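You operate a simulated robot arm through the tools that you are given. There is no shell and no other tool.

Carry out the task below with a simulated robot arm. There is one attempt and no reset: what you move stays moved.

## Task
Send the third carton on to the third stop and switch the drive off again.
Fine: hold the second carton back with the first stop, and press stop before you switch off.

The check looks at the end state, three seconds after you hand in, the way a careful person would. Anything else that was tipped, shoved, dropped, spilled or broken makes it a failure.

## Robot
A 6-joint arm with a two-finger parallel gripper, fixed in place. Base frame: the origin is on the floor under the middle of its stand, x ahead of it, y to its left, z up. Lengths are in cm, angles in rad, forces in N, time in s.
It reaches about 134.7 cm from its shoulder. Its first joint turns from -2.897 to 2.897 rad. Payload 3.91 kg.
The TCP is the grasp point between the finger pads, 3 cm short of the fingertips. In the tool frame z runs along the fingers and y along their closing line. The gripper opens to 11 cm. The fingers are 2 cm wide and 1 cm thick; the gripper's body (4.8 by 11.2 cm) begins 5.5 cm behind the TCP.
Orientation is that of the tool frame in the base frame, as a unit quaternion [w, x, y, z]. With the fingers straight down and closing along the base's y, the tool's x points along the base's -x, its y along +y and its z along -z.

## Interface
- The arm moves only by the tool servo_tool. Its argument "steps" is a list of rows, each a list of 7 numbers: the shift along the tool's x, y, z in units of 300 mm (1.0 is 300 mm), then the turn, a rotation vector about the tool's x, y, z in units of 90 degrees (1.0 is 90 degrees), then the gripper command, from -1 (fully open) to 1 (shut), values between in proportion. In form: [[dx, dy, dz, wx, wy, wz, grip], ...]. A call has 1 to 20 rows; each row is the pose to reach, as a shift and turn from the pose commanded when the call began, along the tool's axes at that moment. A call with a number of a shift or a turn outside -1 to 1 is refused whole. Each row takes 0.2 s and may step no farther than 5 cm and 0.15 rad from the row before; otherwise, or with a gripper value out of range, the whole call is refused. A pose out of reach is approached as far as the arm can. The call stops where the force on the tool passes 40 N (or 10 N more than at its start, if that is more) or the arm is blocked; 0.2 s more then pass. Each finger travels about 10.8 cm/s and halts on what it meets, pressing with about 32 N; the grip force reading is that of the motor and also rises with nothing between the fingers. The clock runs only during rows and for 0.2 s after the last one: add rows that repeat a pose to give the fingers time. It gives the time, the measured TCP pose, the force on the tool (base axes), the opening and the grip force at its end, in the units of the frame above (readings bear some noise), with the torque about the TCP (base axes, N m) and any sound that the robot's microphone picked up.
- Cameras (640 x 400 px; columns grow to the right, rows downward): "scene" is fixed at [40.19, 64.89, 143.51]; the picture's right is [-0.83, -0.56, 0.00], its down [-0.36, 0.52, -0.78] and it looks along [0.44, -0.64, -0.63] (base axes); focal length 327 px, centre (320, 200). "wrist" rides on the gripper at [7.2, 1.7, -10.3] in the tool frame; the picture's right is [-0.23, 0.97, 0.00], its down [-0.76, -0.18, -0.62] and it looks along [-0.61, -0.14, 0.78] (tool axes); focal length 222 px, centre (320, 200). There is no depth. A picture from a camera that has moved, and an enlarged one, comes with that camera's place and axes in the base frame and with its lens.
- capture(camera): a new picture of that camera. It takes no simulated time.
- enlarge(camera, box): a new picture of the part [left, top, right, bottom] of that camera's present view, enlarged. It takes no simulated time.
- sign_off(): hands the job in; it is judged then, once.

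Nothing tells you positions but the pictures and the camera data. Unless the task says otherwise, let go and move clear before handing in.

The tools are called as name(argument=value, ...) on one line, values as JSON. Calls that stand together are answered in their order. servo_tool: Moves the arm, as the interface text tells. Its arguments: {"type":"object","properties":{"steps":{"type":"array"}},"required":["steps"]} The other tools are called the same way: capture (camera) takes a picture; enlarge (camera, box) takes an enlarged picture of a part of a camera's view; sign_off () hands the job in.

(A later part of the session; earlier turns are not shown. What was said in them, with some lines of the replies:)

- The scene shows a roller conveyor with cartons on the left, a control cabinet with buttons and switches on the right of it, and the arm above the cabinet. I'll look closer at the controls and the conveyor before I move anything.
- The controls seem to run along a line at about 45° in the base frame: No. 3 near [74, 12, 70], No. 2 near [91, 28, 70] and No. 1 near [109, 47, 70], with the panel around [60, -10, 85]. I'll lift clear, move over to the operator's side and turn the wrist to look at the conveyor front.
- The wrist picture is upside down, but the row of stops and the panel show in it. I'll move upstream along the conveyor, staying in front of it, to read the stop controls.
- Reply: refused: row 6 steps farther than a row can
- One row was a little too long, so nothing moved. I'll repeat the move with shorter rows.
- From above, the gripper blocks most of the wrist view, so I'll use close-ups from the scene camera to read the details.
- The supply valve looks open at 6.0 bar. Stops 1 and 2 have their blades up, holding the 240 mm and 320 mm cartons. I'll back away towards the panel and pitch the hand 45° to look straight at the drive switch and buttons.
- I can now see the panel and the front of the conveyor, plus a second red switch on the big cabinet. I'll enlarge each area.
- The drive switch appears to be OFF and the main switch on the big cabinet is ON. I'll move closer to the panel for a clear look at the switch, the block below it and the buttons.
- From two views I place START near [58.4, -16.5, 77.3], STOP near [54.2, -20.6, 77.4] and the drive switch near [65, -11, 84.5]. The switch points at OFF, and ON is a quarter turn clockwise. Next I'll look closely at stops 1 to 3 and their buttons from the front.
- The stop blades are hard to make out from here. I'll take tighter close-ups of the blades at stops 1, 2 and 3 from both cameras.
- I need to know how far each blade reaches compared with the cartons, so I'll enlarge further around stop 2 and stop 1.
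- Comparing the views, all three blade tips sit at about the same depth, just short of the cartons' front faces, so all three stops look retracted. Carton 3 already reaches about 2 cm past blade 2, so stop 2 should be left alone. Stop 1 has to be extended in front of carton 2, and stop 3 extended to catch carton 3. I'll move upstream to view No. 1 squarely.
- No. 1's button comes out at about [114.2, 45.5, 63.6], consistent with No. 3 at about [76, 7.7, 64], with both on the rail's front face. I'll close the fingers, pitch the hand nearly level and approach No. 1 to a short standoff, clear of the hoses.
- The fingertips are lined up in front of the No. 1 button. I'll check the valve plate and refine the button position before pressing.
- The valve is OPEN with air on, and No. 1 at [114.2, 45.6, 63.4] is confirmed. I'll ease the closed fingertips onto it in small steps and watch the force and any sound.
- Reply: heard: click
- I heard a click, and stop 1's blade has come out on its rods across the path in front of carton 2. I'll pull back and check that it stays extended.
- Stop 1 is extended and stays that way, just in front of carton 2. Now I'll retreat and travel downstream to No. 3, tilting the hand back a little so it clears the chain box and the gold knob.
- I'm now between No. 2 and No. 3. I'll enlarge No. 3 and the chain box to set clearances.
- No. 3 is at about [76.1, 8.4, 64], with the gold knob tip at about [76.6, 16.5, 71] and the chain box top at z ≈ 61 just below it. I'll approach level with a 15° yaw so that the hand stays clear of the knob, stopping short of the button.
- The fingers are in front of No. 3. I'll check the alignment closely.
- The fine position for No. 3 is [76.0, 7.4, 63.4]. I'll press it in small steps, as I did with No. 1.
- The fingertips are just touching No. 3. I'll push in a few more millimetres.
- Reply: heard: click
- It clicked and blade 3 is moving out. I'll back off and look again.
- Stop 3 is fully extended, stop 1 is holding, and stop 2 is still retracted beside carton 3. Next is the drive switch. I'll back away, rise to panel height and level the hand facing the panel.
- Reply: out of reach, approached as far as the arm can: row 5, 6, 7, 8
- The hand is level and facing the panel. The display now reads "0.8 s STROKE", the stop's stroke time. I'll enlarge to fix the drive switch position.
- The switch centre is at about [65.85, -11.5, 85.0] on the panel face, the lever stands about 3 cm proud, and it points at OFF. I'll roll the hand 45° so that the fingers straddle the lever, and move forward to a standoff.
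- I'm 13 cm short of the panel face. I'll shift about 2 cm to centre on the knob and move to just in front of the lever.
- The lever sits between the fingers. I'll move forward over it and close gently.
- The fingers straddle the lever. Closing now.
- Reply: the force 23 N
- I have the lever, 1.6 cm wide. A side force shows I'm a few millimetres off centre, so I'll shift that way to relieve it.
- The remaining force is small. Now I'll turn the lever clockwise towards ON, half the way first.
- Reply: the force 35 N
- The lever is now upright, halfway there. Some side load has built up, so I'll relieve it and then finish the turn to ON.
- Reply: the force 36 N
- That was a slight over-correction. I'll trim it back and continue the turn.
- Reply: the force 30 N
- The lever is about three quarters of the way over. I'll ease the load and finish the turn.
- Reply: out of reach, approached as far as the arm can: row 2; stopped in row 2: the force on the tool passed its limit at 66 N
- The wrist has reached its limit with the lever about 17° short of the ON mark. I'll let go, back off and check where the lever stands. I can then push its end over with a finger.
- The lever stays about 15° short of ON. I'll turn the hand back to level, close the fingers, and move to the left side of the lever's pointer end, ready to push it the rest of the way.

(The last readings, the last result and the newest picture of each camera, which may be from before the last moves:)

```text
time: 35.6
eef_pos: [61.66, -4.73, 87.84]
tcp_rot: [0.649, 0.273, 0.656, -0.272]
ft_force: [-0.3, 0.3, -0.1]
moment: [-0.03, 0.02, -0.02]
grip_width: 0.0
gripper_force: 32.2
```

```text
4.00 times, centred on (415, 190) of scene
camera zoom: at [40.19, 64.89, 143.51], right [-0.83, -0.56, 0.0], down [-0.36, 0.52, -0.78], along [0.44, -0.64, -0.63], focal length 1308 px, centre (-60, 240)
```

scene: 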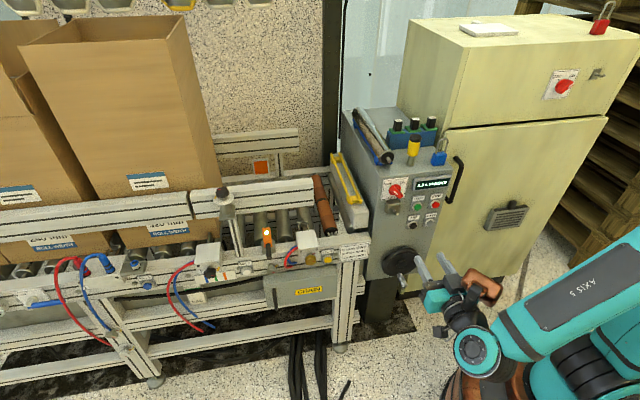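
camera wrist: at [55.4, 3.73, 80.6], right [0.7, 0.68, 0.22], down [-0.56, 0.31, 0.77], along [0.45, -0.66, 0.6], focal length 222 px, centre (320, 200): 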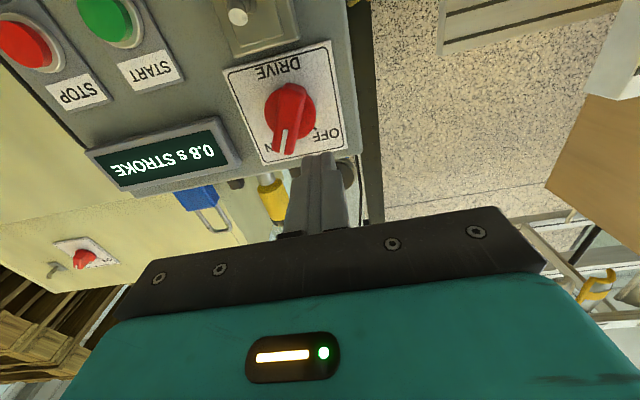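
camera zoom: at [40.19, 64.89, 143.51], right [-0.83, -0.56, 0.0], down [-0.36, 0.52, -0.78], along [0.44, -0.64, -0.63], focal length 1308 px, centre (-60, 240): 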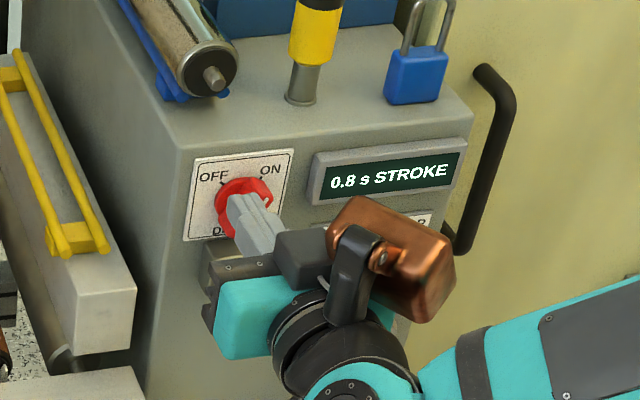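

The fingers are to the left of the lever's pointer end. I'll move in beside it and push it to the right in small steps.

servo_tool(steps=[[0, 0, 0.06, 0, 0, 0, 1], [0, 0, 0.11, 0, 0, 0, 1], [0, -0.03, 0.11, 0, 0, 0, 1], [0, -0.04, 0.11, 0, 0, 0, 1], [0, -0.048, 0.11, 0, 0, 0, 1], [0, -0.055, 0.11, 0, 0, 0, 1], [0, -0.062, 0.11, 0, 0, 0, 1]])

enlarge(camera="wrist", box=[180, 40, 400, 200])

enlarge(camera="scene", box=[350, 140, 480, 240])

```text
time: 37.2
eef_pos: [62.81, -8.17, 87.99]
tcp_rot: [0.65, 0.272, 0.656, -0.271]
ft_force: [16.9, 22.6, 2.7]
moment: [0.11, -0.2, 0.7]
grip_width: 0.02
gripper_force: 31.9
stopped in row 7: the force on the tool passed its limit at 44 N (the readings are from after the stop); the commanded pose is now the measured one
```

```text
2.50 times, centred on (290, 120) of wrist
camera zoom: at [56.65, 0.33, 80.68], right [0.69, 0.69, 0.23], down [-0.56, 0.31, 0.77], along [0.46, -0.66, 0.6], focal length 555 px, centre (395, 400)
```

zoom: 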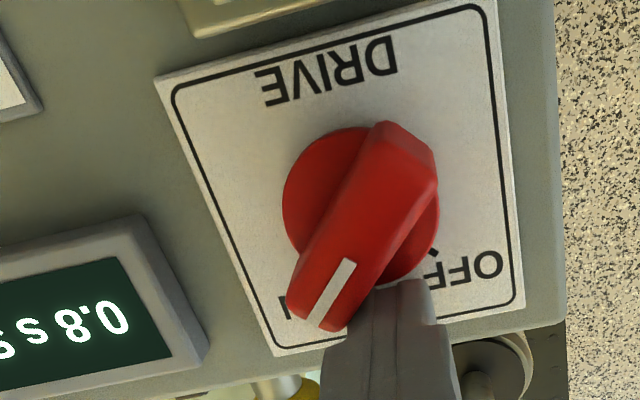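

```text
4.00 times, centred on (415, 190) of scene
camera zoom: at [40.19, 64.89, 143.51], right [-0.83, -0.56, 0.0], down [-0.36, 0.52, -0.78], along [0.44, -0.64, -0.63], focal length 1308 px, centre (-60, 240)
```

zoom: 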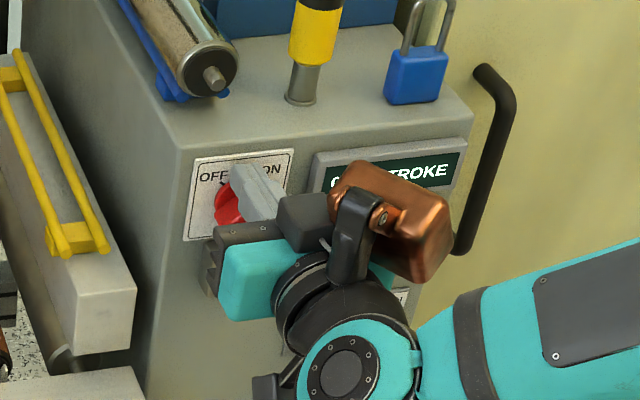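

The lever now rests at ON against its end stop. I'll back away and move over to START.

servo_tool(steps=[[0, 0.02, 0, 0, 0, 0, 1], [0, 0.02, -0.08, 0, 0, 0, 1], [0, 0.02, -0.16, 0, 0, 0, 1], [0.05, -0.05, -0.2, 0, 0, 0, 1], [0.12, -0.13, -0.2, 0, 0, 0, 1], [0.2, -0.21, -0.2, 0, 0, 0, 1], [0.28, -0.28, -0.2, 0, 0, 0, 1], [0.356, -0.3, -0.2, 0, 0, 0, 1]])

capture(camera="wrist")

capture(camera="scene")

```text
time: 39.0
eef_pos: [58.25, -9.68, 80.56]
tcp_rot: [0.649, 0.274, 0.656, -0.272]
ft_force: [0.5, -0.4, -0.4]
moment: [0.0, 0.02, -0.01]
grip_width: 0.01
gripper_force: 31.5
out of reach, approached as far as the arm can: row 6, 7, 8
```

```text
taken
camera wrist: at [52.09, -1.16, 73.34], right [0.69, 0.68, 0.23], down [-0.56, 0.31, 0.77], along [0.45, -0.66, 0.6], focal length 222 px, centre (320, 200)
```

wrist: 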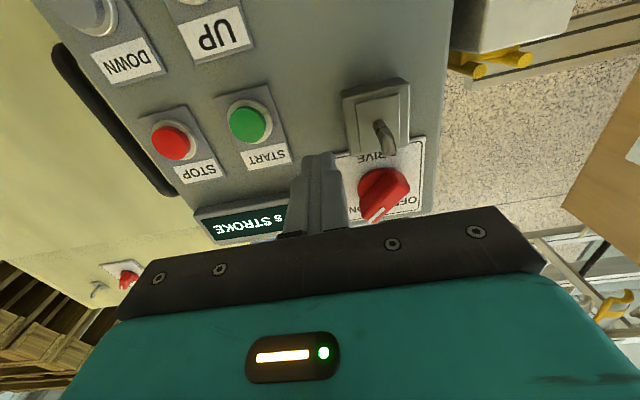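

```text
taken
```

scene: 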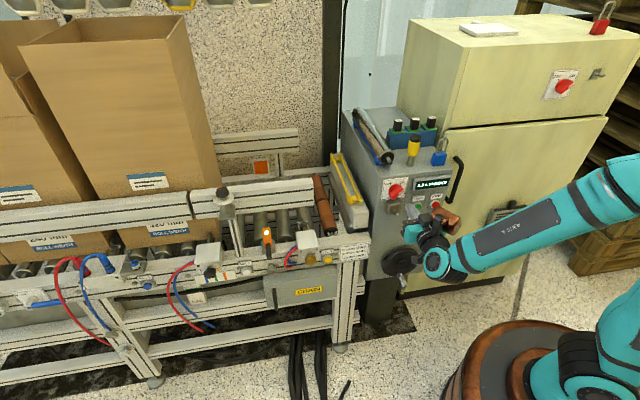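

A level hand can't quite reach START this close to the base. I'll tilt the fingers 45° downward with a slight yaw, which gives the wrist room, and come to just in front of START.

servo_tool(steps=[[0, 0, -0.1, 0, 0, 0, 1], [-0.02, -0.02, -0.15, 0.0226, 0.071, 0.0093, 1], [-0.02, -0.04, -0.15, 0.0451, 0.142, 0.0187, 1], [-0.02, -0.06, -0.15, 0.0677, 0.213, 0.028, 1], [-0.02, -0.08, -0.15, 0.0903, 0.2841, 0.0374, 1], [-0.02, -0.1, -0.15, 0.1129, 0.3551, 0.0467, 1], [-0.02, -0.12, -0.13, 0.1354, 0.4261, 0.0561, 1], [-0.0187, -0.138, -0.1017, 0.158, 0.4971, 0.0654, 1], [-0.0187, -0.138, -0.1017, 0.158, 0.4971, 0.0654, 1]])

capture(camera="wrist")

capture(camera="scene")

```text
time: 41.0
eef_pos: [53.32, -10.01, 80.99]
tcp_rot: [0.326, 0.464, 0.801, -0.191]
ft_force: [-0.2, 0.7, -0.5]
moment: [-0.02, 0.0, -0.03]
grip_width: 0.02
gripper_force: 32.0
out of reach, approached as far as the arm can: row 1, 2
```

```text
taken
camera wrist: at [48.47, 1.56, 83.17], right [0.93, 0.34, 0.15], down [-0.1, -0.18, 0.98], along [0.36, -0.92, -0.13], focal length 222 px, centre (320, 200)
```

wrist: 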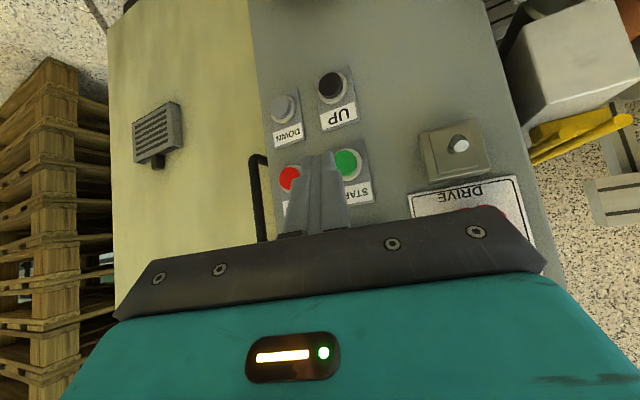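

```text
taken
```

scene: 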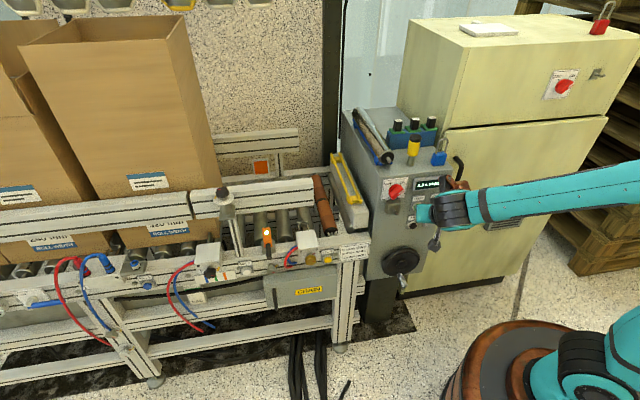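

START is confirmed at about [58.5, -16.4, 77.3]. Both stops are set and the path is clear, so I'll press START in small steps.

servo_tool(steps=[[-0.025, 0.004, 0.072, 0, 0, 0, 1], [-0.0492, 0.0081, 0.1439, 0, 0, 0, 1], [-0.0722, 0.0168, 0.1663, 0, 0, 0, 1], [-0.0814, 0.0203, 0.1753, 0, 0, 0, 1]])

enlarge(camera="wrist", box=[220, 60, 420, 220])

```text
time: 42.0
eef_pos: [56.42, -14.47, 78.79]
tcp_rot: [0.326, 0.464, 0.801, -0.192]
ft_force: [-2.8, 1.7, -2.0]
moment: [0.05, 0.04, -0.01]
grip_width: 0.0
gripper_force: 32.0
heard: click
```

```text
2.50 times, centred on (320, 140) of wrist
camera zoom: at [51.56, -2.94, 81.14], right [0.93, 0.34, 0.15], down [-0.1, -0.18, 0.98], along [0.36, -0.92, -0.13], focal length 555 px, centre (320, 350)
```

zoom: 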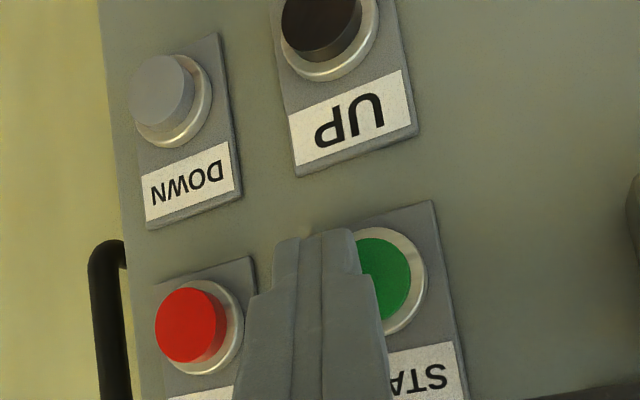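

I heard a click. I'll look at the scene to see whether the drive is running.

capture(camera="scene")

enlarge(camera="scene", box=[80, 180, 340, 300])

```text
taken
```

scene: 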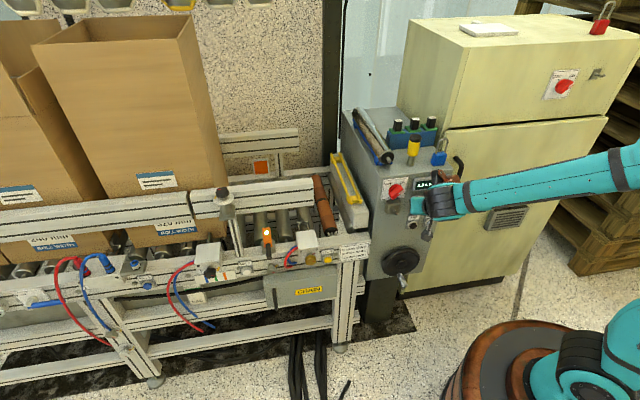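

```text
2.46 times, centred on (210, 240) of scene
camera zoom: at [40.19, 64.89, 143.51], right [-0.83, -0.56, 0.0], down [-0.36, 0.52, -0.78], along [0.44, -0.64, -0.63], focal length 805 px, centre (591, 102)
```

zoom: 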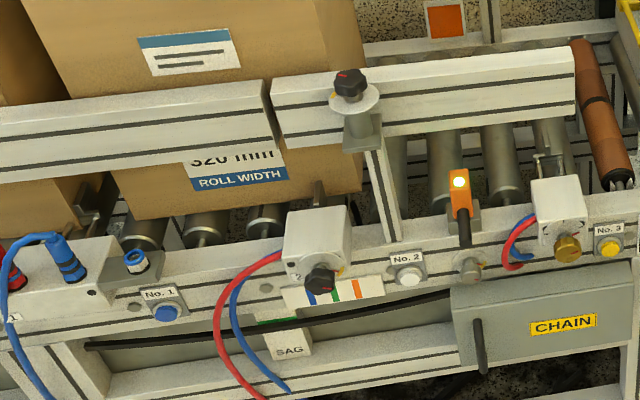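

Carton 3 has started moving and carton 2 stays behind stop 1. I'll back off START and go across to a position in front of STOP while the carton travels.

servo_tool(steps=[[0.046, -0.0175, -0.045, 0, 0, 0, 1], [0.0919, -0.035, -0.09, 0, 0, 0, 1], [0.0736, -0.13, -0.072, 0, 0, 0, 1], [0.0553, -0.2246, -0.0534, 0, 0, 0, 1]])

capture(camera="scene")

capture(camera="wrist")

```text
time: 43.0
eef_pos: [49.05, -16.0, 78.95]
tcp_rot: [0.326, 0.464, 0.801, -0.192]
ft_force: [0.0, -0.4, 0.3]
moment: [-0.01, 0.02, 0.0]
grip_width: 0.01
gripper_force: 32.5
```

```text
taken
```

scene: 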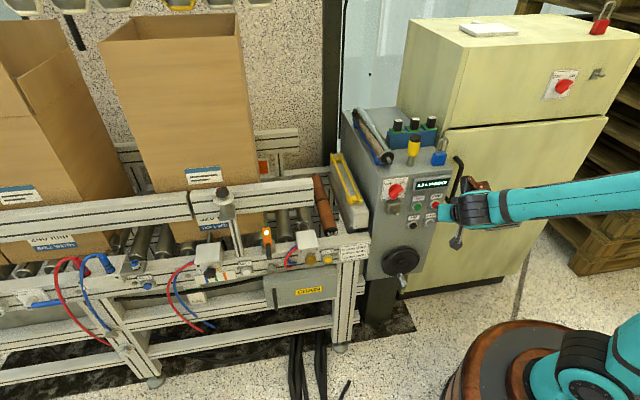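

```text
taken
camera wrist: at [44.36, -4.39, 81.09], right [0.93, 0.34, 0.16], down [-0.1, -0.18, 0.98], along [0.36, -0.92, -0.13], focal length 222 px, centre (320, 200)
```

wrist: 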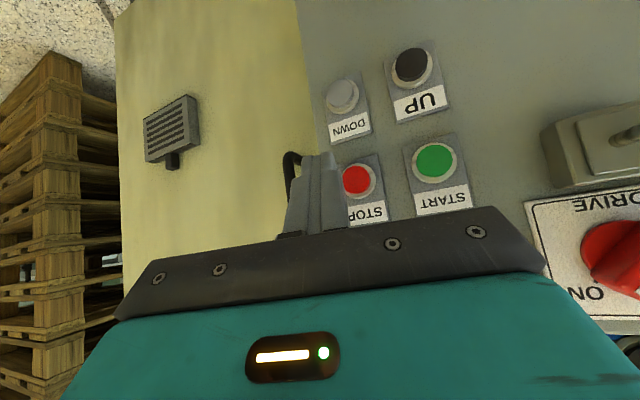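

The carton is travelling at roughly 12 cm/s and is about 10 cm short of stop 3. I'll move closer to STOP and check again.

servo_tool(steps=[[-0.033, 0.02, 0.032, 0, 0, 0, 1], [-0.0664, 0.0392, 0.0649, 0, 0, 0, 1]])

enlarge(camera="scene", box=[80, 180, 340, 300])

```text
time: 43.6
eef_pos: [51.74, -17.77, 78.77]
tcp_rot: [0.327, 0.463, 0.801, -0.191]
ft_force: [-0.2, 0.1, 0.5]
moment: [0.01, 0.02, 0.0]
grip_width: 0.01
gripper_force: 31.8
```

```text
2.46 times, centred on (210, 240) of scene
camera zoom: at [40.19, 64.89, 143.51], right [-0.83, -0.56, 0.0], down [-0.36, 0.52, -0.78], along [0.44, -0.64, -0.63], focal length 805 px, centre (591, 102)
```

zoom: 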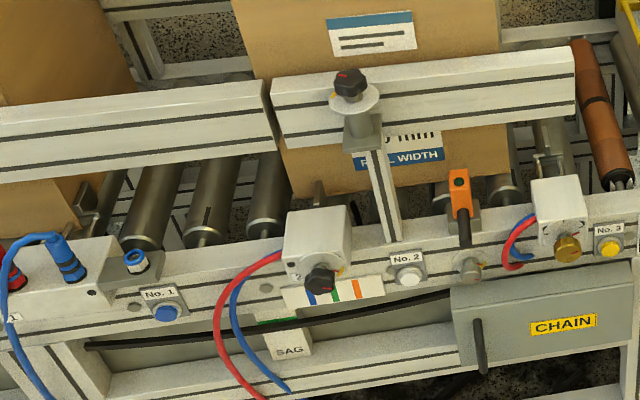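

The carton is about 4 cm from blade 3. I'll hold still for a moment, then check before pressing STOP.

servo_tool(steps=[[0, 0, 0, 0, 0, 0, 1], [0, 0, 0, 0, 0, 0, 1]])

enlarge(camera="scene", box=[180, 180, 360, 290])

capture(camera="scene")

```text
time: 44.2
eef_pos: [51.81, -17.8, 78.74]
tcp_rot: [0.328, 0.463, 0.801, -0.191]
ft_force: [0.0, 0.9, -0.7]
moment: [-0.01, -0.04, -0.01]
grip_width: 0.01
gripper_force: 32.1
```

```text
3.56 times, centred on (270, 235) of scene
camera zoom: at [40.19, 64.89, 143.51], right [-0.83, -0.56, 0.0], down [-0.36, 0.52, -0.78], along [0.44, -0.64, -0.63], focal length 1163 px, centre (498, 76)
```

zoom: 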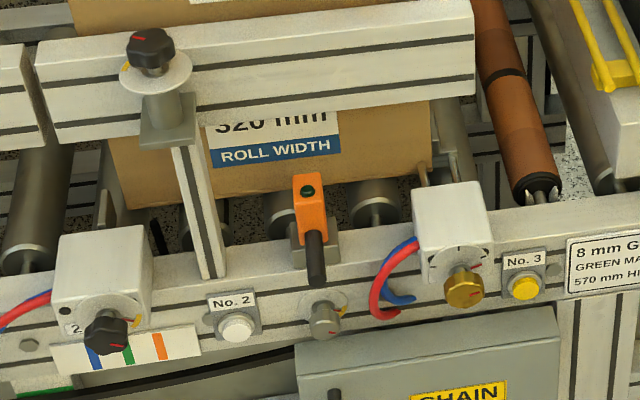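

```text
taken
```

scene: 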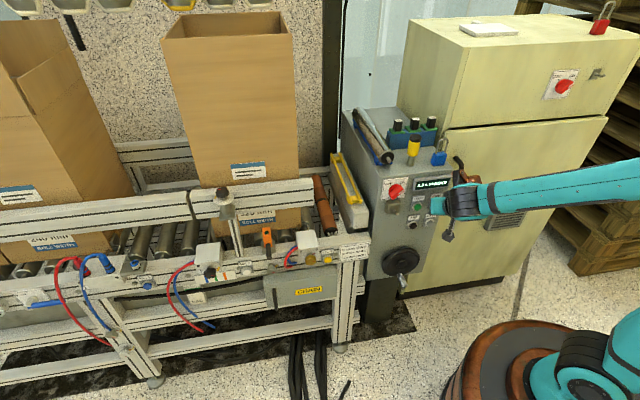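

Carton 3 has arrived at stop 3. Pressing STOP now.

servo_tool(steps=[[-0.0161, 0.0061, 0.0157, 0, 0, 0, 1], [-0.0253, 0.0096, 0.0247, 0, 0, 0, 1], [-0.0299, 0.0114, 0.0292, 0, 0, 0, 1]])

enlarge(camera="wrist", box=[220, 60, 420, 220])

enlarge(camera="scene", box=[180, 180, 360, 290])

```text
time: 45.0
eef_pos: [52.65, -18.6, 78.89]
tcp_rot: [0.326, 0.464, 0.802, -0.191]
ft_force: [-18.1, 13.5, -6.7]
moment: [0.33, 0.38, -0.07]
grip_width: 0.01
gripper_force: 32.3
heard: click
```

```text
2.50 times, centred on (320, 140) of wrist
camera zoom: at [47.85, -7.07, 81.07], right [0.93, 0.34, 0.15], down [-0.1, -0.18, 0.98], along [0.36, -0.92, -0.13], focal length 555 px, centre (320, 350)
```

zoom: 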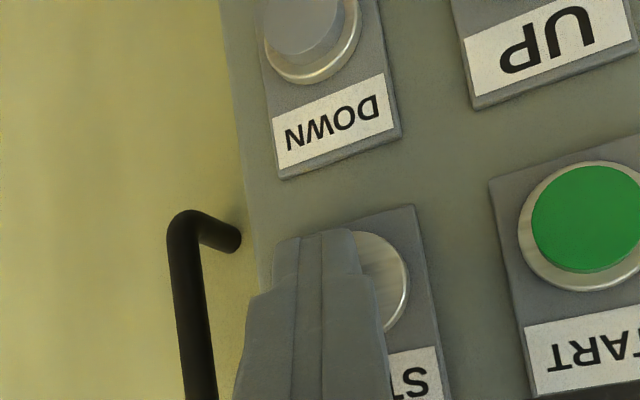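

```text
3.56 times, centred on (270, 235) of scene
camera zoom: at [40.19, 64.89, 143.51], right [-0.83, -0.56, 0.0], down [-0.36, 0.52, -0.78], along [0.44, -0.64, -0.63], focal length 1163 px, centre (498, 76)
```

zoom: 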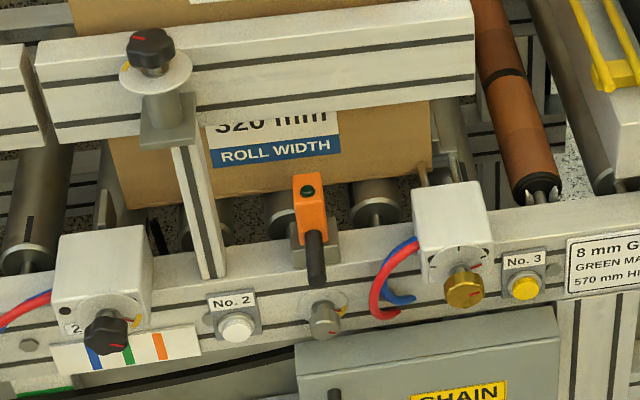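

STOP clicked and carton 3 is resting at stop 3. I'll retreat from the button and check that everything is still before turning the drive off.

servo_tool(steps=[[0.03, -0.012, -0.03, 0, 0, 0, 1], [0.1, -0.038, -0.1, 0, 0, 0, 1], [0.1837, -0.07, -0.18, 0, 0, 0, 1]])

enlarge(camera="scene", box=[180, 180, 360, 290])

enlarge(camera="scene", box=[60, 200, 220, 300])

enlarge(camera="scene", box=[360, 150, 480, 240])

```text
time: 45.8
eef_pos: [46.96, -13.14, 78.87]
tcp_rot: [0.327, 0.464, 0.801, -0.192]
ft_force: [0.1, 0.3, -1.2]
moment: [0.01, -0.01, 0.01]
grip_width: 0.0
gripper_force: 32.6
```

```text
3.56 times, centred on (270, 235) of scene
camera zoom: at [40.19, 64.89, 143.51], right [-0.83, -0.56, 0.0], down [-0.36, 0.52, -0.78], along [0.44, -0.64, -0.63], focal length 1163 px, centre (498, 76)
```

zoom: 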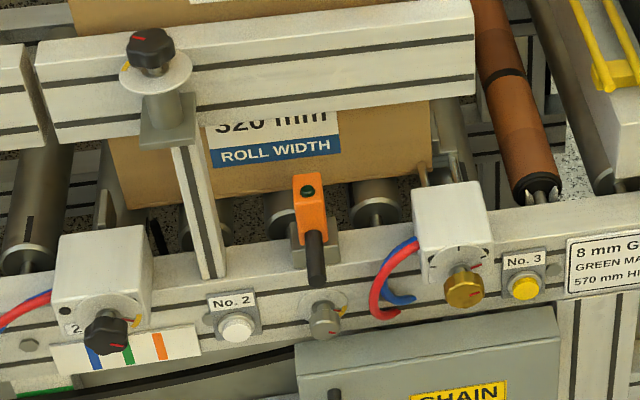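

```text
4.00 times, centred on (140, 250) of scene
camera zoom: at [40.19, 64.89, 143.51], right [-0.83, -0.56, 0.0], down [-0.36, 0.52, -0.78], along [0.44, -0.64, -0.63], focal length 1308 px, centre (1040, 0)
```

zoom: 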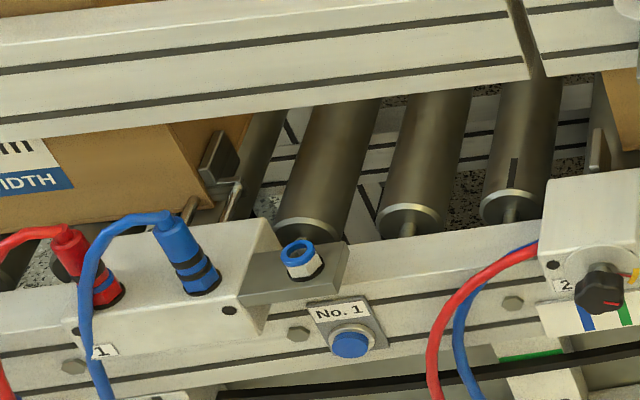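

```text
4.44 times, centred on (420, 195) of scene
camera zoom: at [40.19, 64.89, 143.51], right [-0.83, -0.56, 0.0], down [-0.36, 0.52, -0.78], along [0.44, -0.64, -0.63], focal length 1453 px, centre (-124, 222)
```

zoom: 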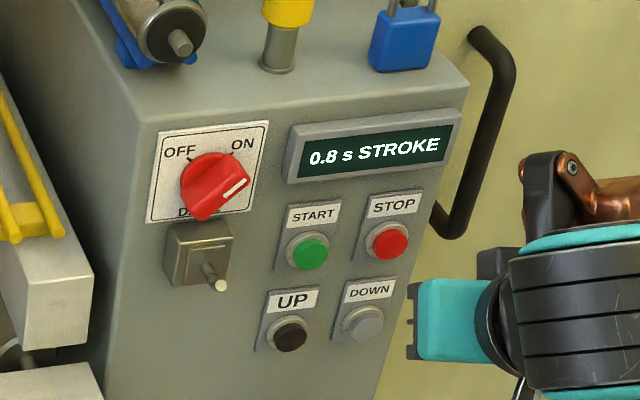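

The rollers have stopped: their marks are unchanged between the two pictures. Carton 2 is held at stop 1, carton 3 is at stop 3, and the switch is still at ON. I'll return to the switch with open fingers, rolled about 22°, to take hold of the lever.

servo_tool(steps=[[-0.0175, 0.118, -0.058, 0, 0, 0, 1], [-0.035, 0.237, -0.116, 0, 0, 0, 1], [-0.053, 0.355, -0.174, 0, 0, 0, 0.6], [-0.07, 0.4734, -0.2317, 0, 0, 0, 0.2], [-0.07, 0.4734, -0.2317, -0.0358, -0.0656, 0.0236, 0.2], [-0.07, 0.4734, -0.2317, -0.0716, -0.1311, 0.0472, 0.2], [-0.07, 0.4734, -0.2317, -0.1074, -0.1967, 0.0708, 0.2], [-0.07, 0.4734, -0.2317, -0.1432, -0.2622, 0.0943, 0.2], [-0.07, 0.4734, -0.2317, -0.179, -0.3278, 0.1179, 0.2], [-0.07, 0.4734, -0.2317, -0.2148, -0.3933, 0.1415, 0.2], [-0.07, 0.4734, -0.2317, -0.2506, -0.4589, 0.1651, 0.2], [-0.07, 0.4734, -0.2317, -0.2506, -0.4589, 0.1651, 0.2]])

capture(camera="wrist")

enlarge(camera="scene", box=[350, 140, 480, 240])

```text
time: 48.4
eef_pos: [57.86, -3.02, 85.35]
tcp_rot: [0.69, 0.393, 0.592, -0.142]
ft_force: [-0.5, 0.4, 0.6]
moment: [-0.01, 0.0, 0.01]
grip_width: 4.38
gripper_force: 0.1
```

```text
taken
camera wrist: at [53.4, 7.41, 79.25], right [0.58, 0.57, 0.57], down [-0.75, 0.12, 0.65], along [0.3, -0.81, 0.5], focal length 222 px, centre (320, 200)
```

wrist: 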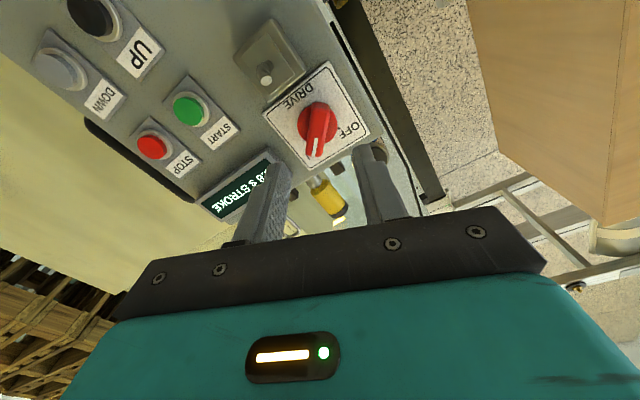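

```text
4.00 times, centred on (415, 190) of scene
camera zoom: at [40.19, 64.89, 143.51], right [-0.83, -0.56, 0.0], down [-0.36, 0.52, -0.78], along [0.44, -0.64, -0.63], focal length 1308 px, centre (-60, 240)
```

zoom: 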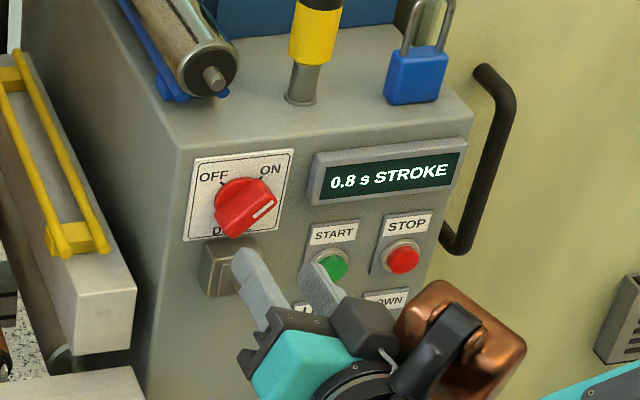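

I'm lined up in front of the switch. I'll centre on the knob and advance over the lever with the fingers open.

servo_tool(steps=[[0.0068, -0.0143, 0.04, 0, 0, 0, 0.2], [0.0068, -0.0143, 0.12, 0, 0, 0, 0.2], [0.0068, -0.0143, 0.19, 0, 0, 0, 0.2], [0.0068, -0.0143, 0.235, 0, 0, 0, 0.2], [0.0068, -0.0143, 0.235, 0, 0, 0, 0.2]])

enlarge(camera="wrist", box=[200, 60, 420, 220])

enlarge(camera="scene", box=[350, 140, 480, 240])

```text
time: 49.6
eef_pos: [62.62, -8.36, 84.97]
tcp_rot: [0.689, 0.392, 0.592, -0.143]
ft_force: [-0.8, -0.6, 1.0]
moment: [0.0, 0.04, 0.0]
grip_width: 4.37
gripper_force: 0.1
```

```text
2.50 times, centred on (310, 140) of wrist
camera zoom: at [58.19, 2.06, 78.91], right [0.59, 0.57, 0.57], down [-0.75, 0.12, 0.65], along [0.3, -0.81, 0.5], focal length 555 px, centre (345, 350)
```

zoom: 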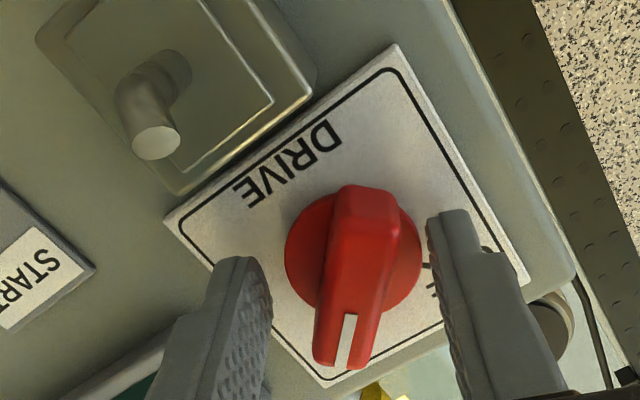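

```text
4.00 times, centred on (415, 190) of scene
camera zoom: at [40.19, 64.89, 143.51], right [-0.83, -0.56, 0.0], down [-0.36, 0.52, -0.78], along [0.44, -0.64, -0.63], focal length 1308 px, centre (-60, 240)
```

zoom: 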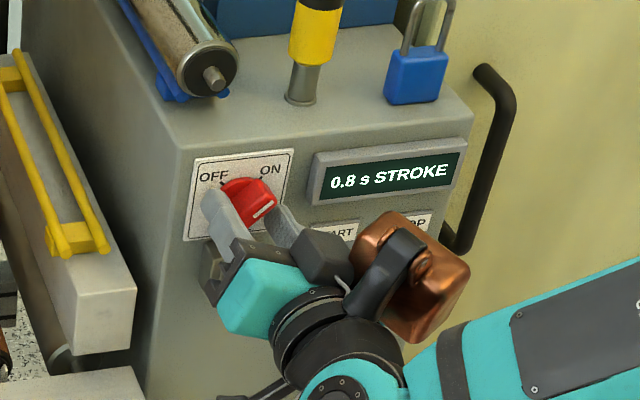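

The lever is between the fingers. Closing slowly onto it.

servo_tool(steps=[[0, 0, 0, 0, 0, 0, 0.4], [0, 0, 0, 0, 0, 0, 0.55], [0, 0, 0, 0, 0, 0, 0.7], [0, 0, 0, 0, 0, 0, 1], [0, 0, 0, 0, 0, 0, 1], [0, 0, 0, 0, 0, 0, 1]])

enlarge(camera="wrist", box=[200, 60, 420, 220])

```text
time: 51.0
eef_pos: [62.76, -8.16, 85.04]
tcp_rot: [0.689, 0.392, 0.592, -0.141]
ft_force: [24.7, 13.5, 14.1]
moment: [0.26, 0.3, 1.62]
grip_width: 1.63
gripper_force: 45.2
```

```text
2.50 times, centred on (310, 140) of wrist
camera zoom: at [58.28, 2.18, 78.95], right [0.58, 0.57, 0.57], down [-0.75, 0.12, 0.65], along [0.3, -0.81, 0.5], focal length 555 px, centre (345, 350)
```

zoom: 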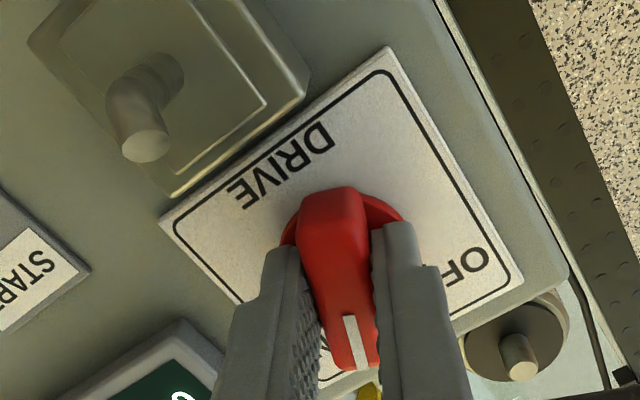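

The lever has aligned with the fingers. I'll relieve the side load and start turning back towards OFF.

servo_tool(steps=[[0, 0.005, 0, 0, 0, 0, 1], [0, 0.005, 0, 0, 0, -0.07, 1], [0, 0.005, 0, 0, 0, -0.14, 1], [0, 0.005, 0, 0, 0, -0.21, 1]])

```text
time: 52.0
eef_pos: [62.71, -8.26, 85.03]
tcp_rot: [0.656, 0.291, 0.649, -0.254]
ft_force: [21.9, -7.4, 6.3]
moment: [-0.8, -0.86, 1.02]
grip_width: 1.61
gripper_force: 44.4
```

servo_tool(steps=[[-0.001, 0.002, 0.003, 0, 0, -0.07, 1], [-0.001, 0.002, 0.003, 0, 0, -0.14, 1], [-0.001, 0.002, 0.003, 0, 0, -0.21, 1], [-0.001, 0.002, 0.003, 0, 0, -0.28, 1]])

enlarge(camera="wrist", box=[200, 60, 420, 220])

```text
time: 53.0
eef_pos: [62.6, -8.26, 84.91]
tcp_rot: [0.583, 0.142, 0.697, -0.392]
ft_force: [-27.7, -16.6, -8.9]
moment: [-0.23, -0.27, -0.16]
grip_width: 1.56
gripper_force: 44.9
```

```text
2.50 times, centred on (310, 140) of wrist
camera zoom: at [54.33, -1.69, 77.73], right [0.7, 0.69, -0.16], down [-0.34, 0.52, 0.78], along [0.62, -0.49, 0.61], focal length 555 px, centre (345, 350)
```

zoom: 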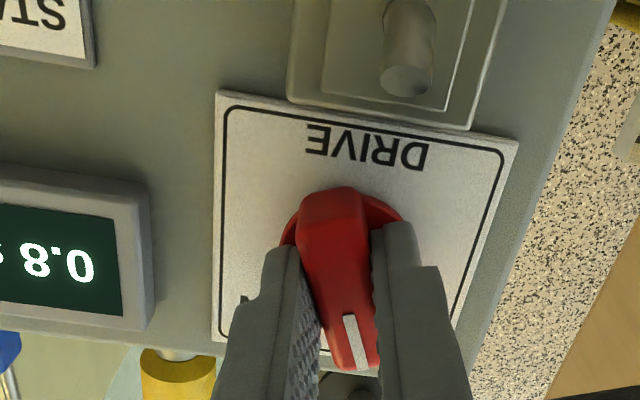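

About three quarters of the way back. I'll relieve the load and finish the turn to OFF.

servo_tool(steps=[[0.004, -0.005, 0, 0, 0, 0, 1], [0.004, -0.005, 0, 0, 0, -0.07, 1], [0.004, -0.005, 0, 0, 0, -0.14, 1], [0.004, -0.005, 0, 0, 0, -0.21, 1], [0.004, -0.005, 0, 0, 0, -0.26, 1]])

enlarge(camera="wrist", box=[200, 60, 420, 220])

enlarge(camera="scene", box=[350, 140, 480, 240])

```text
time: 54.2
eef_pos: [62.48, -8.3, 85.11]
tcp_rot: [0.495, -0.001, 0.709, -0.501]
ft_force: [-17.7, -14.7, 13.9]
moment: [0.44, -0.33, -1.57]
grip_width: 1.58
gripper_force: 45.3
```

```text
2.50 times, centred on (310, 140) of wrist
camera zoom: at [52.31, -3.76, 78.8], right [0.6, 0.6, -0.54], down [-0.14, 0.73, 0.67], along [0.79, -0.32, 0.52], focal length 555 px, centre (345, 350)
```

zoom: 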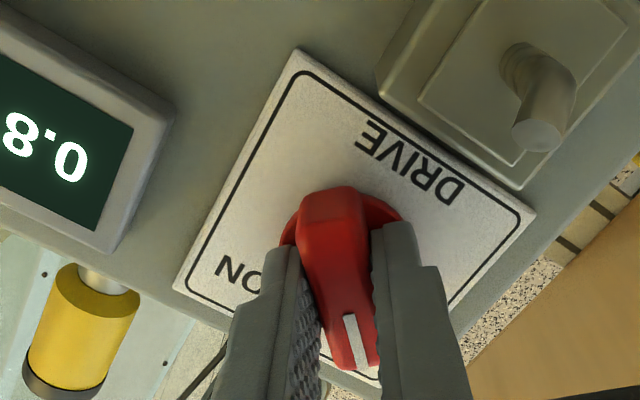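

```text
4.00 times, centred on (415, 190) of scene
camera zoom: at [40.19, 64.89, 143.51], right [-0.83, -0.56, 0.0], down [-0.36, 0.52, -0.78], along [0.44, -0.64, -0.63], focal length 1308 px, centre (-60, 240)
```

zoom: 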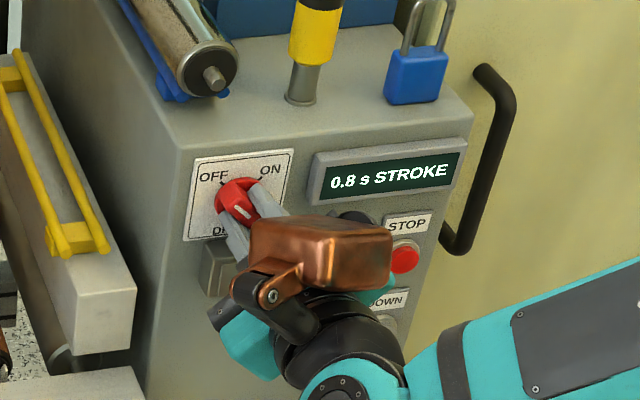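

The lever is back where it was when I first gripped it, at OFF, and the torque shows it is against the stop. I'll open the fingers and back away.

servo_tool(steps=[[0, 0, 0, 0, 0, 0, 0.2], [0, 0, 0, 0, 0, 0, 0.2], [0, 0, -0.07, 0, 0, 0, 0.2], [0, 0, -0.17, 0, 0, 0, 0.2], [0, 0, -0.27, 0, 0, 0, 0.2], [0, 0, -0.37, 0, 0, 0, 0.2]])

capture(camera="wrist")

enlarge(camera="scene", box=[350, 140, 480, 240])

capture(camera="scene")

```text
time: 55.6
eef_pos: [54.84, -0.21, 84.99]
tcp_rot: [0.494, -0.003, 0.711, -0.501]
ft_force: [0.1, -0.1, -1.0]
moment: [0.02, 0.0, 0.0]
grip_width: 4.41
gripper_force: 0.0
```

```text
taken
camera wrist: at [44.58, 4.23, 78.74], right [0.59, 0.6, -0.54], down [-0.14, 0.73, 0.67], along [0.79, -0.32, 0.52], focal length 222 px, centre (320, 200)
```

wrist: 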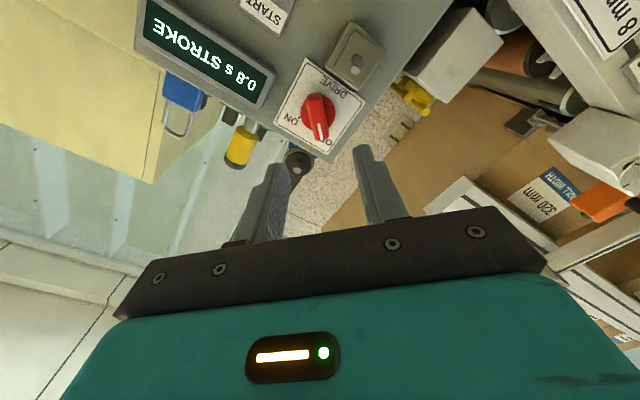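

```text
4.00 times, centred on (415, 190) of scene
camera zoom: at [40.19, 64.89, 143.51], right [-0.83, -0.56, 0.0], down [-0.36, 0.52, -0.78], along [0.44, -0.64, -0.63], focal length 1308 px, centre (-60, 240)
```

zoom: 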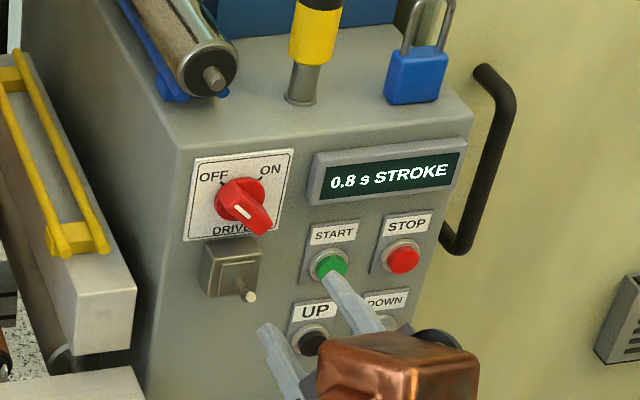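

```text
taken
```

scene: 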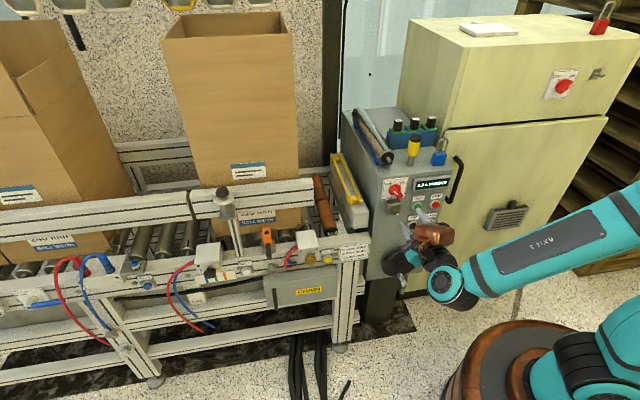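

The switch reads OFF, the same as at the start. I'll move the arm further clear and do a final check of the cartons and stops.

servo_tool(steps=[[0, 0, -0.08, 0, 0, 0.08, 0.2], [0, 0, -0.16, 0, 0, 0.16, 0.2], [0, 0, -0.2, 0, 0, 0.24, 0.2], [0, 0, -0.2, 0, 0, 0.32, 0.2], [0, 0, -0.2, 0, 0, 0.4, 0.2], [0, 0, -0.2, 0, 0, 0.5, 0.2]])

enlarge(camera="scene", box=[180, 180, 360, 290])

enlarge(camera="scene", box=[0, 170, 200, 295])

capture(camera="wrist")

capture(camera="scene")

```text
refused: row 6 steps farther than a row can; nothing moved
```

```text
3.56 times, centred on (270, 235) of scene
camera zoom: at [40.19, 64.89, 143.51], right [-0.83, -0.56, 0.0], down [-0.36, 0.52, -0.78], along [0.44, -0.64, -0.63], focal length 1163 px, centre (498, 76)
```

zoom: 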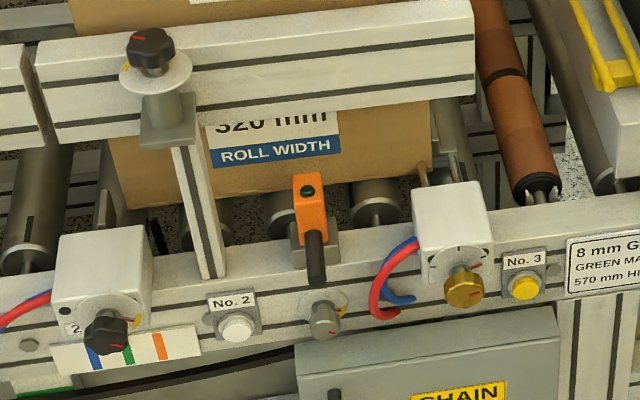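

```text
3.20 times, centred on (100, 232) of scene
camera zoom: at [40.19, 64.89, 143.51], right [-0.83, -0.56, 0.0], down [-0.36, 0.52, -0.78], along [0.44, -0.64, -0.63], focal length 1046 px, centre (1024, 96)
```

zoom: 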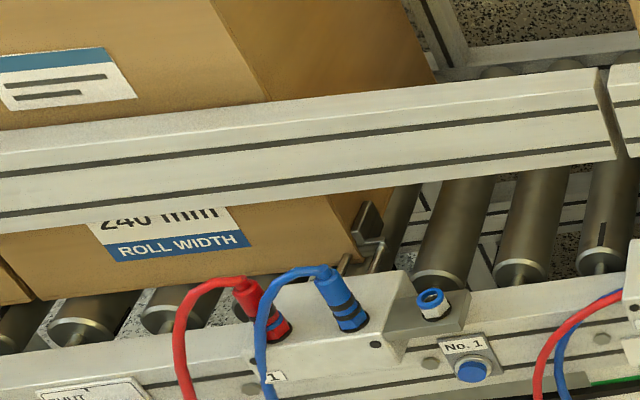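

```text
taken
camera wrist: at [44.58, 4.23, 78.74], right [0.59, 0.6, -0.54], down [-0.14, 0.73, 0.67], along [0.79, -0.32, 0.52], focal length 222 px, centre (320, 200)
```

wrist: 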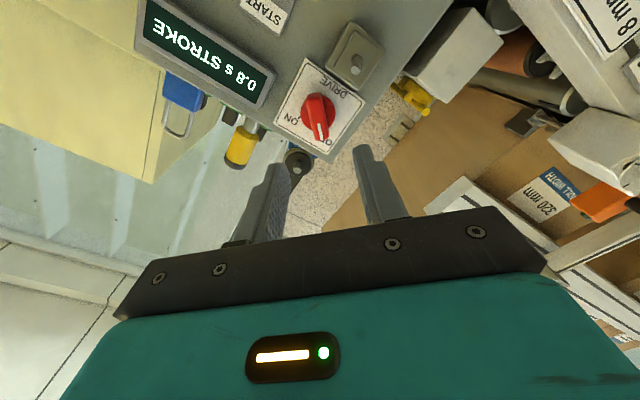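

```text
taken
```

scene: 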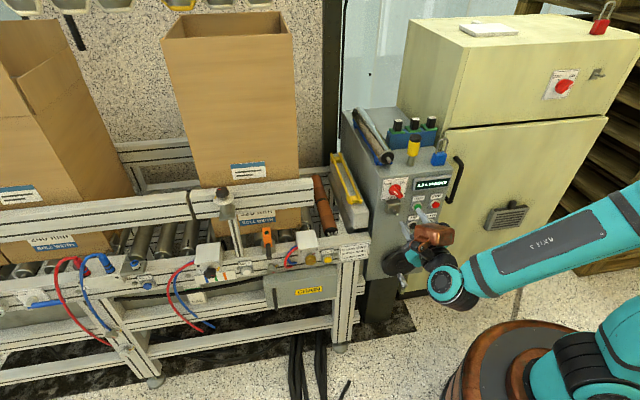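

Everything looks right: carton 3 is against stop 3, carton 2 is behind stop 1, and the drive is OFF with the rollers still. I'll back the arm off a few more centimetres and make sure nothing moves.

servo_tool(steps=[[0, 0, -0.06, 0, 0, 0.06, 0.2], [0, 0, -0.12, 0, 0, 0.12, 0.2], [0, 0.03, -0.16, 0, 0, 0.18, 0.2], [0, 0.05, -0.2, 0, 0, 0.24, 0.2], [0, 0.05, -0.2, 0, 0, 0.24, 0.2], [0, 0.05, -0.2, 0, 0, 0.24, 0.2]])

capture(camera="scene")

enlarge(camera="scene", box=[350, 140, 480, 240])

enlarge(camera="scene", box=[180, 180, 360, 290])

```text
time: 57.0
eef_pos: [51.44, 4.6, 84.01]
tcp_rot: [0.578, 0.131, 0.699, -0.4]
ft_force: [0.2, -1.1, -0.3]
moment: [0.03, -0.02, -0.01]
grip_width: 4.39
gripper_force: 0.1
```

```text
taken
```

scene: 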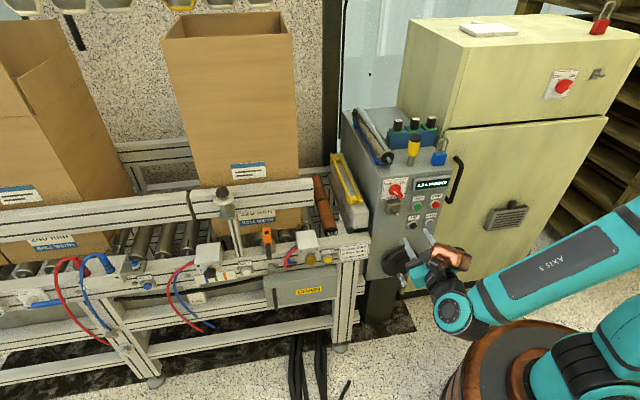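

```text
4.00 times, centred on (415, 190) of scene
camera zoom: at [40.19, 64.89, 143.51], right [-0.83, -0.56, 0.0], down [-0.36, 0.52, -0.78], along [0.44, -0.64, -0.63], focal length 1308 px, centre (-60, 240)
```

zoom: 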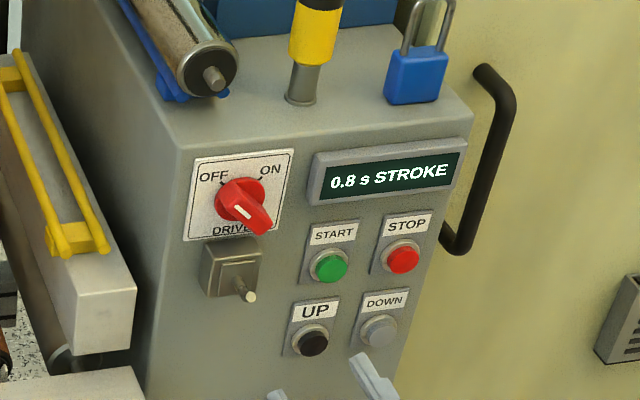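

```text
3.56 times, centred on (270, 235) of scene
camera zoom: at [40.19, 64.89, 143.51], right [-0.83, -0.56, 0.0], down [-0.36, 0.52, -0.78], along [0.44, -0.64, -0.63], focal length 1163 px, centre (498, 76)
```

zoom: 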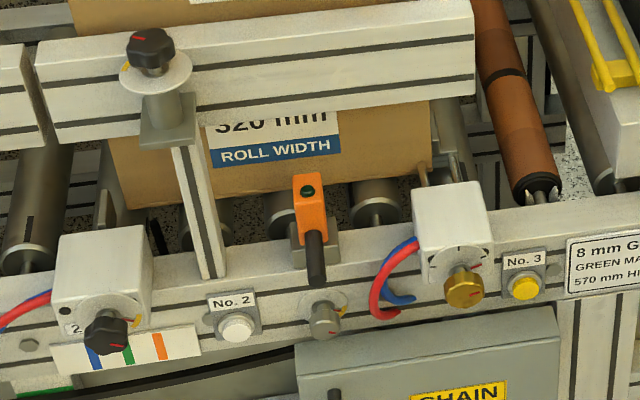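

Nothing has moved since the last check: carton 3 is upright against stop 3, carton 2 is held by stop 1, STOP was pressed first, and the drive is OFF. The hand is empty and clear of the panel, so I'm handing in.

sign_off()

```text
The job is handed in.
```

The third carton is now upright against the third stop, and the drive is switched off. I handed the job in; no verdict came back.

- **Stops:** I extended stop 1, which is holding the second carton back, and stop 3, which caught the third carton. I left stop 2 alone because it was already retracted.
- **Drive:** I switched it on and pressed START. Once the carton had reached stop 3 I pressed STOP, saw the rollers were still, and then turned the switch back to OFF.
- **Drive switch:** The wrist reached its limit about 15° short of ON, so I let go and pushed the lever the rest of the way with closed fingers.

In the last pictures nothing else looked shoved or tipped, and the hand was empty and clear of the panel.
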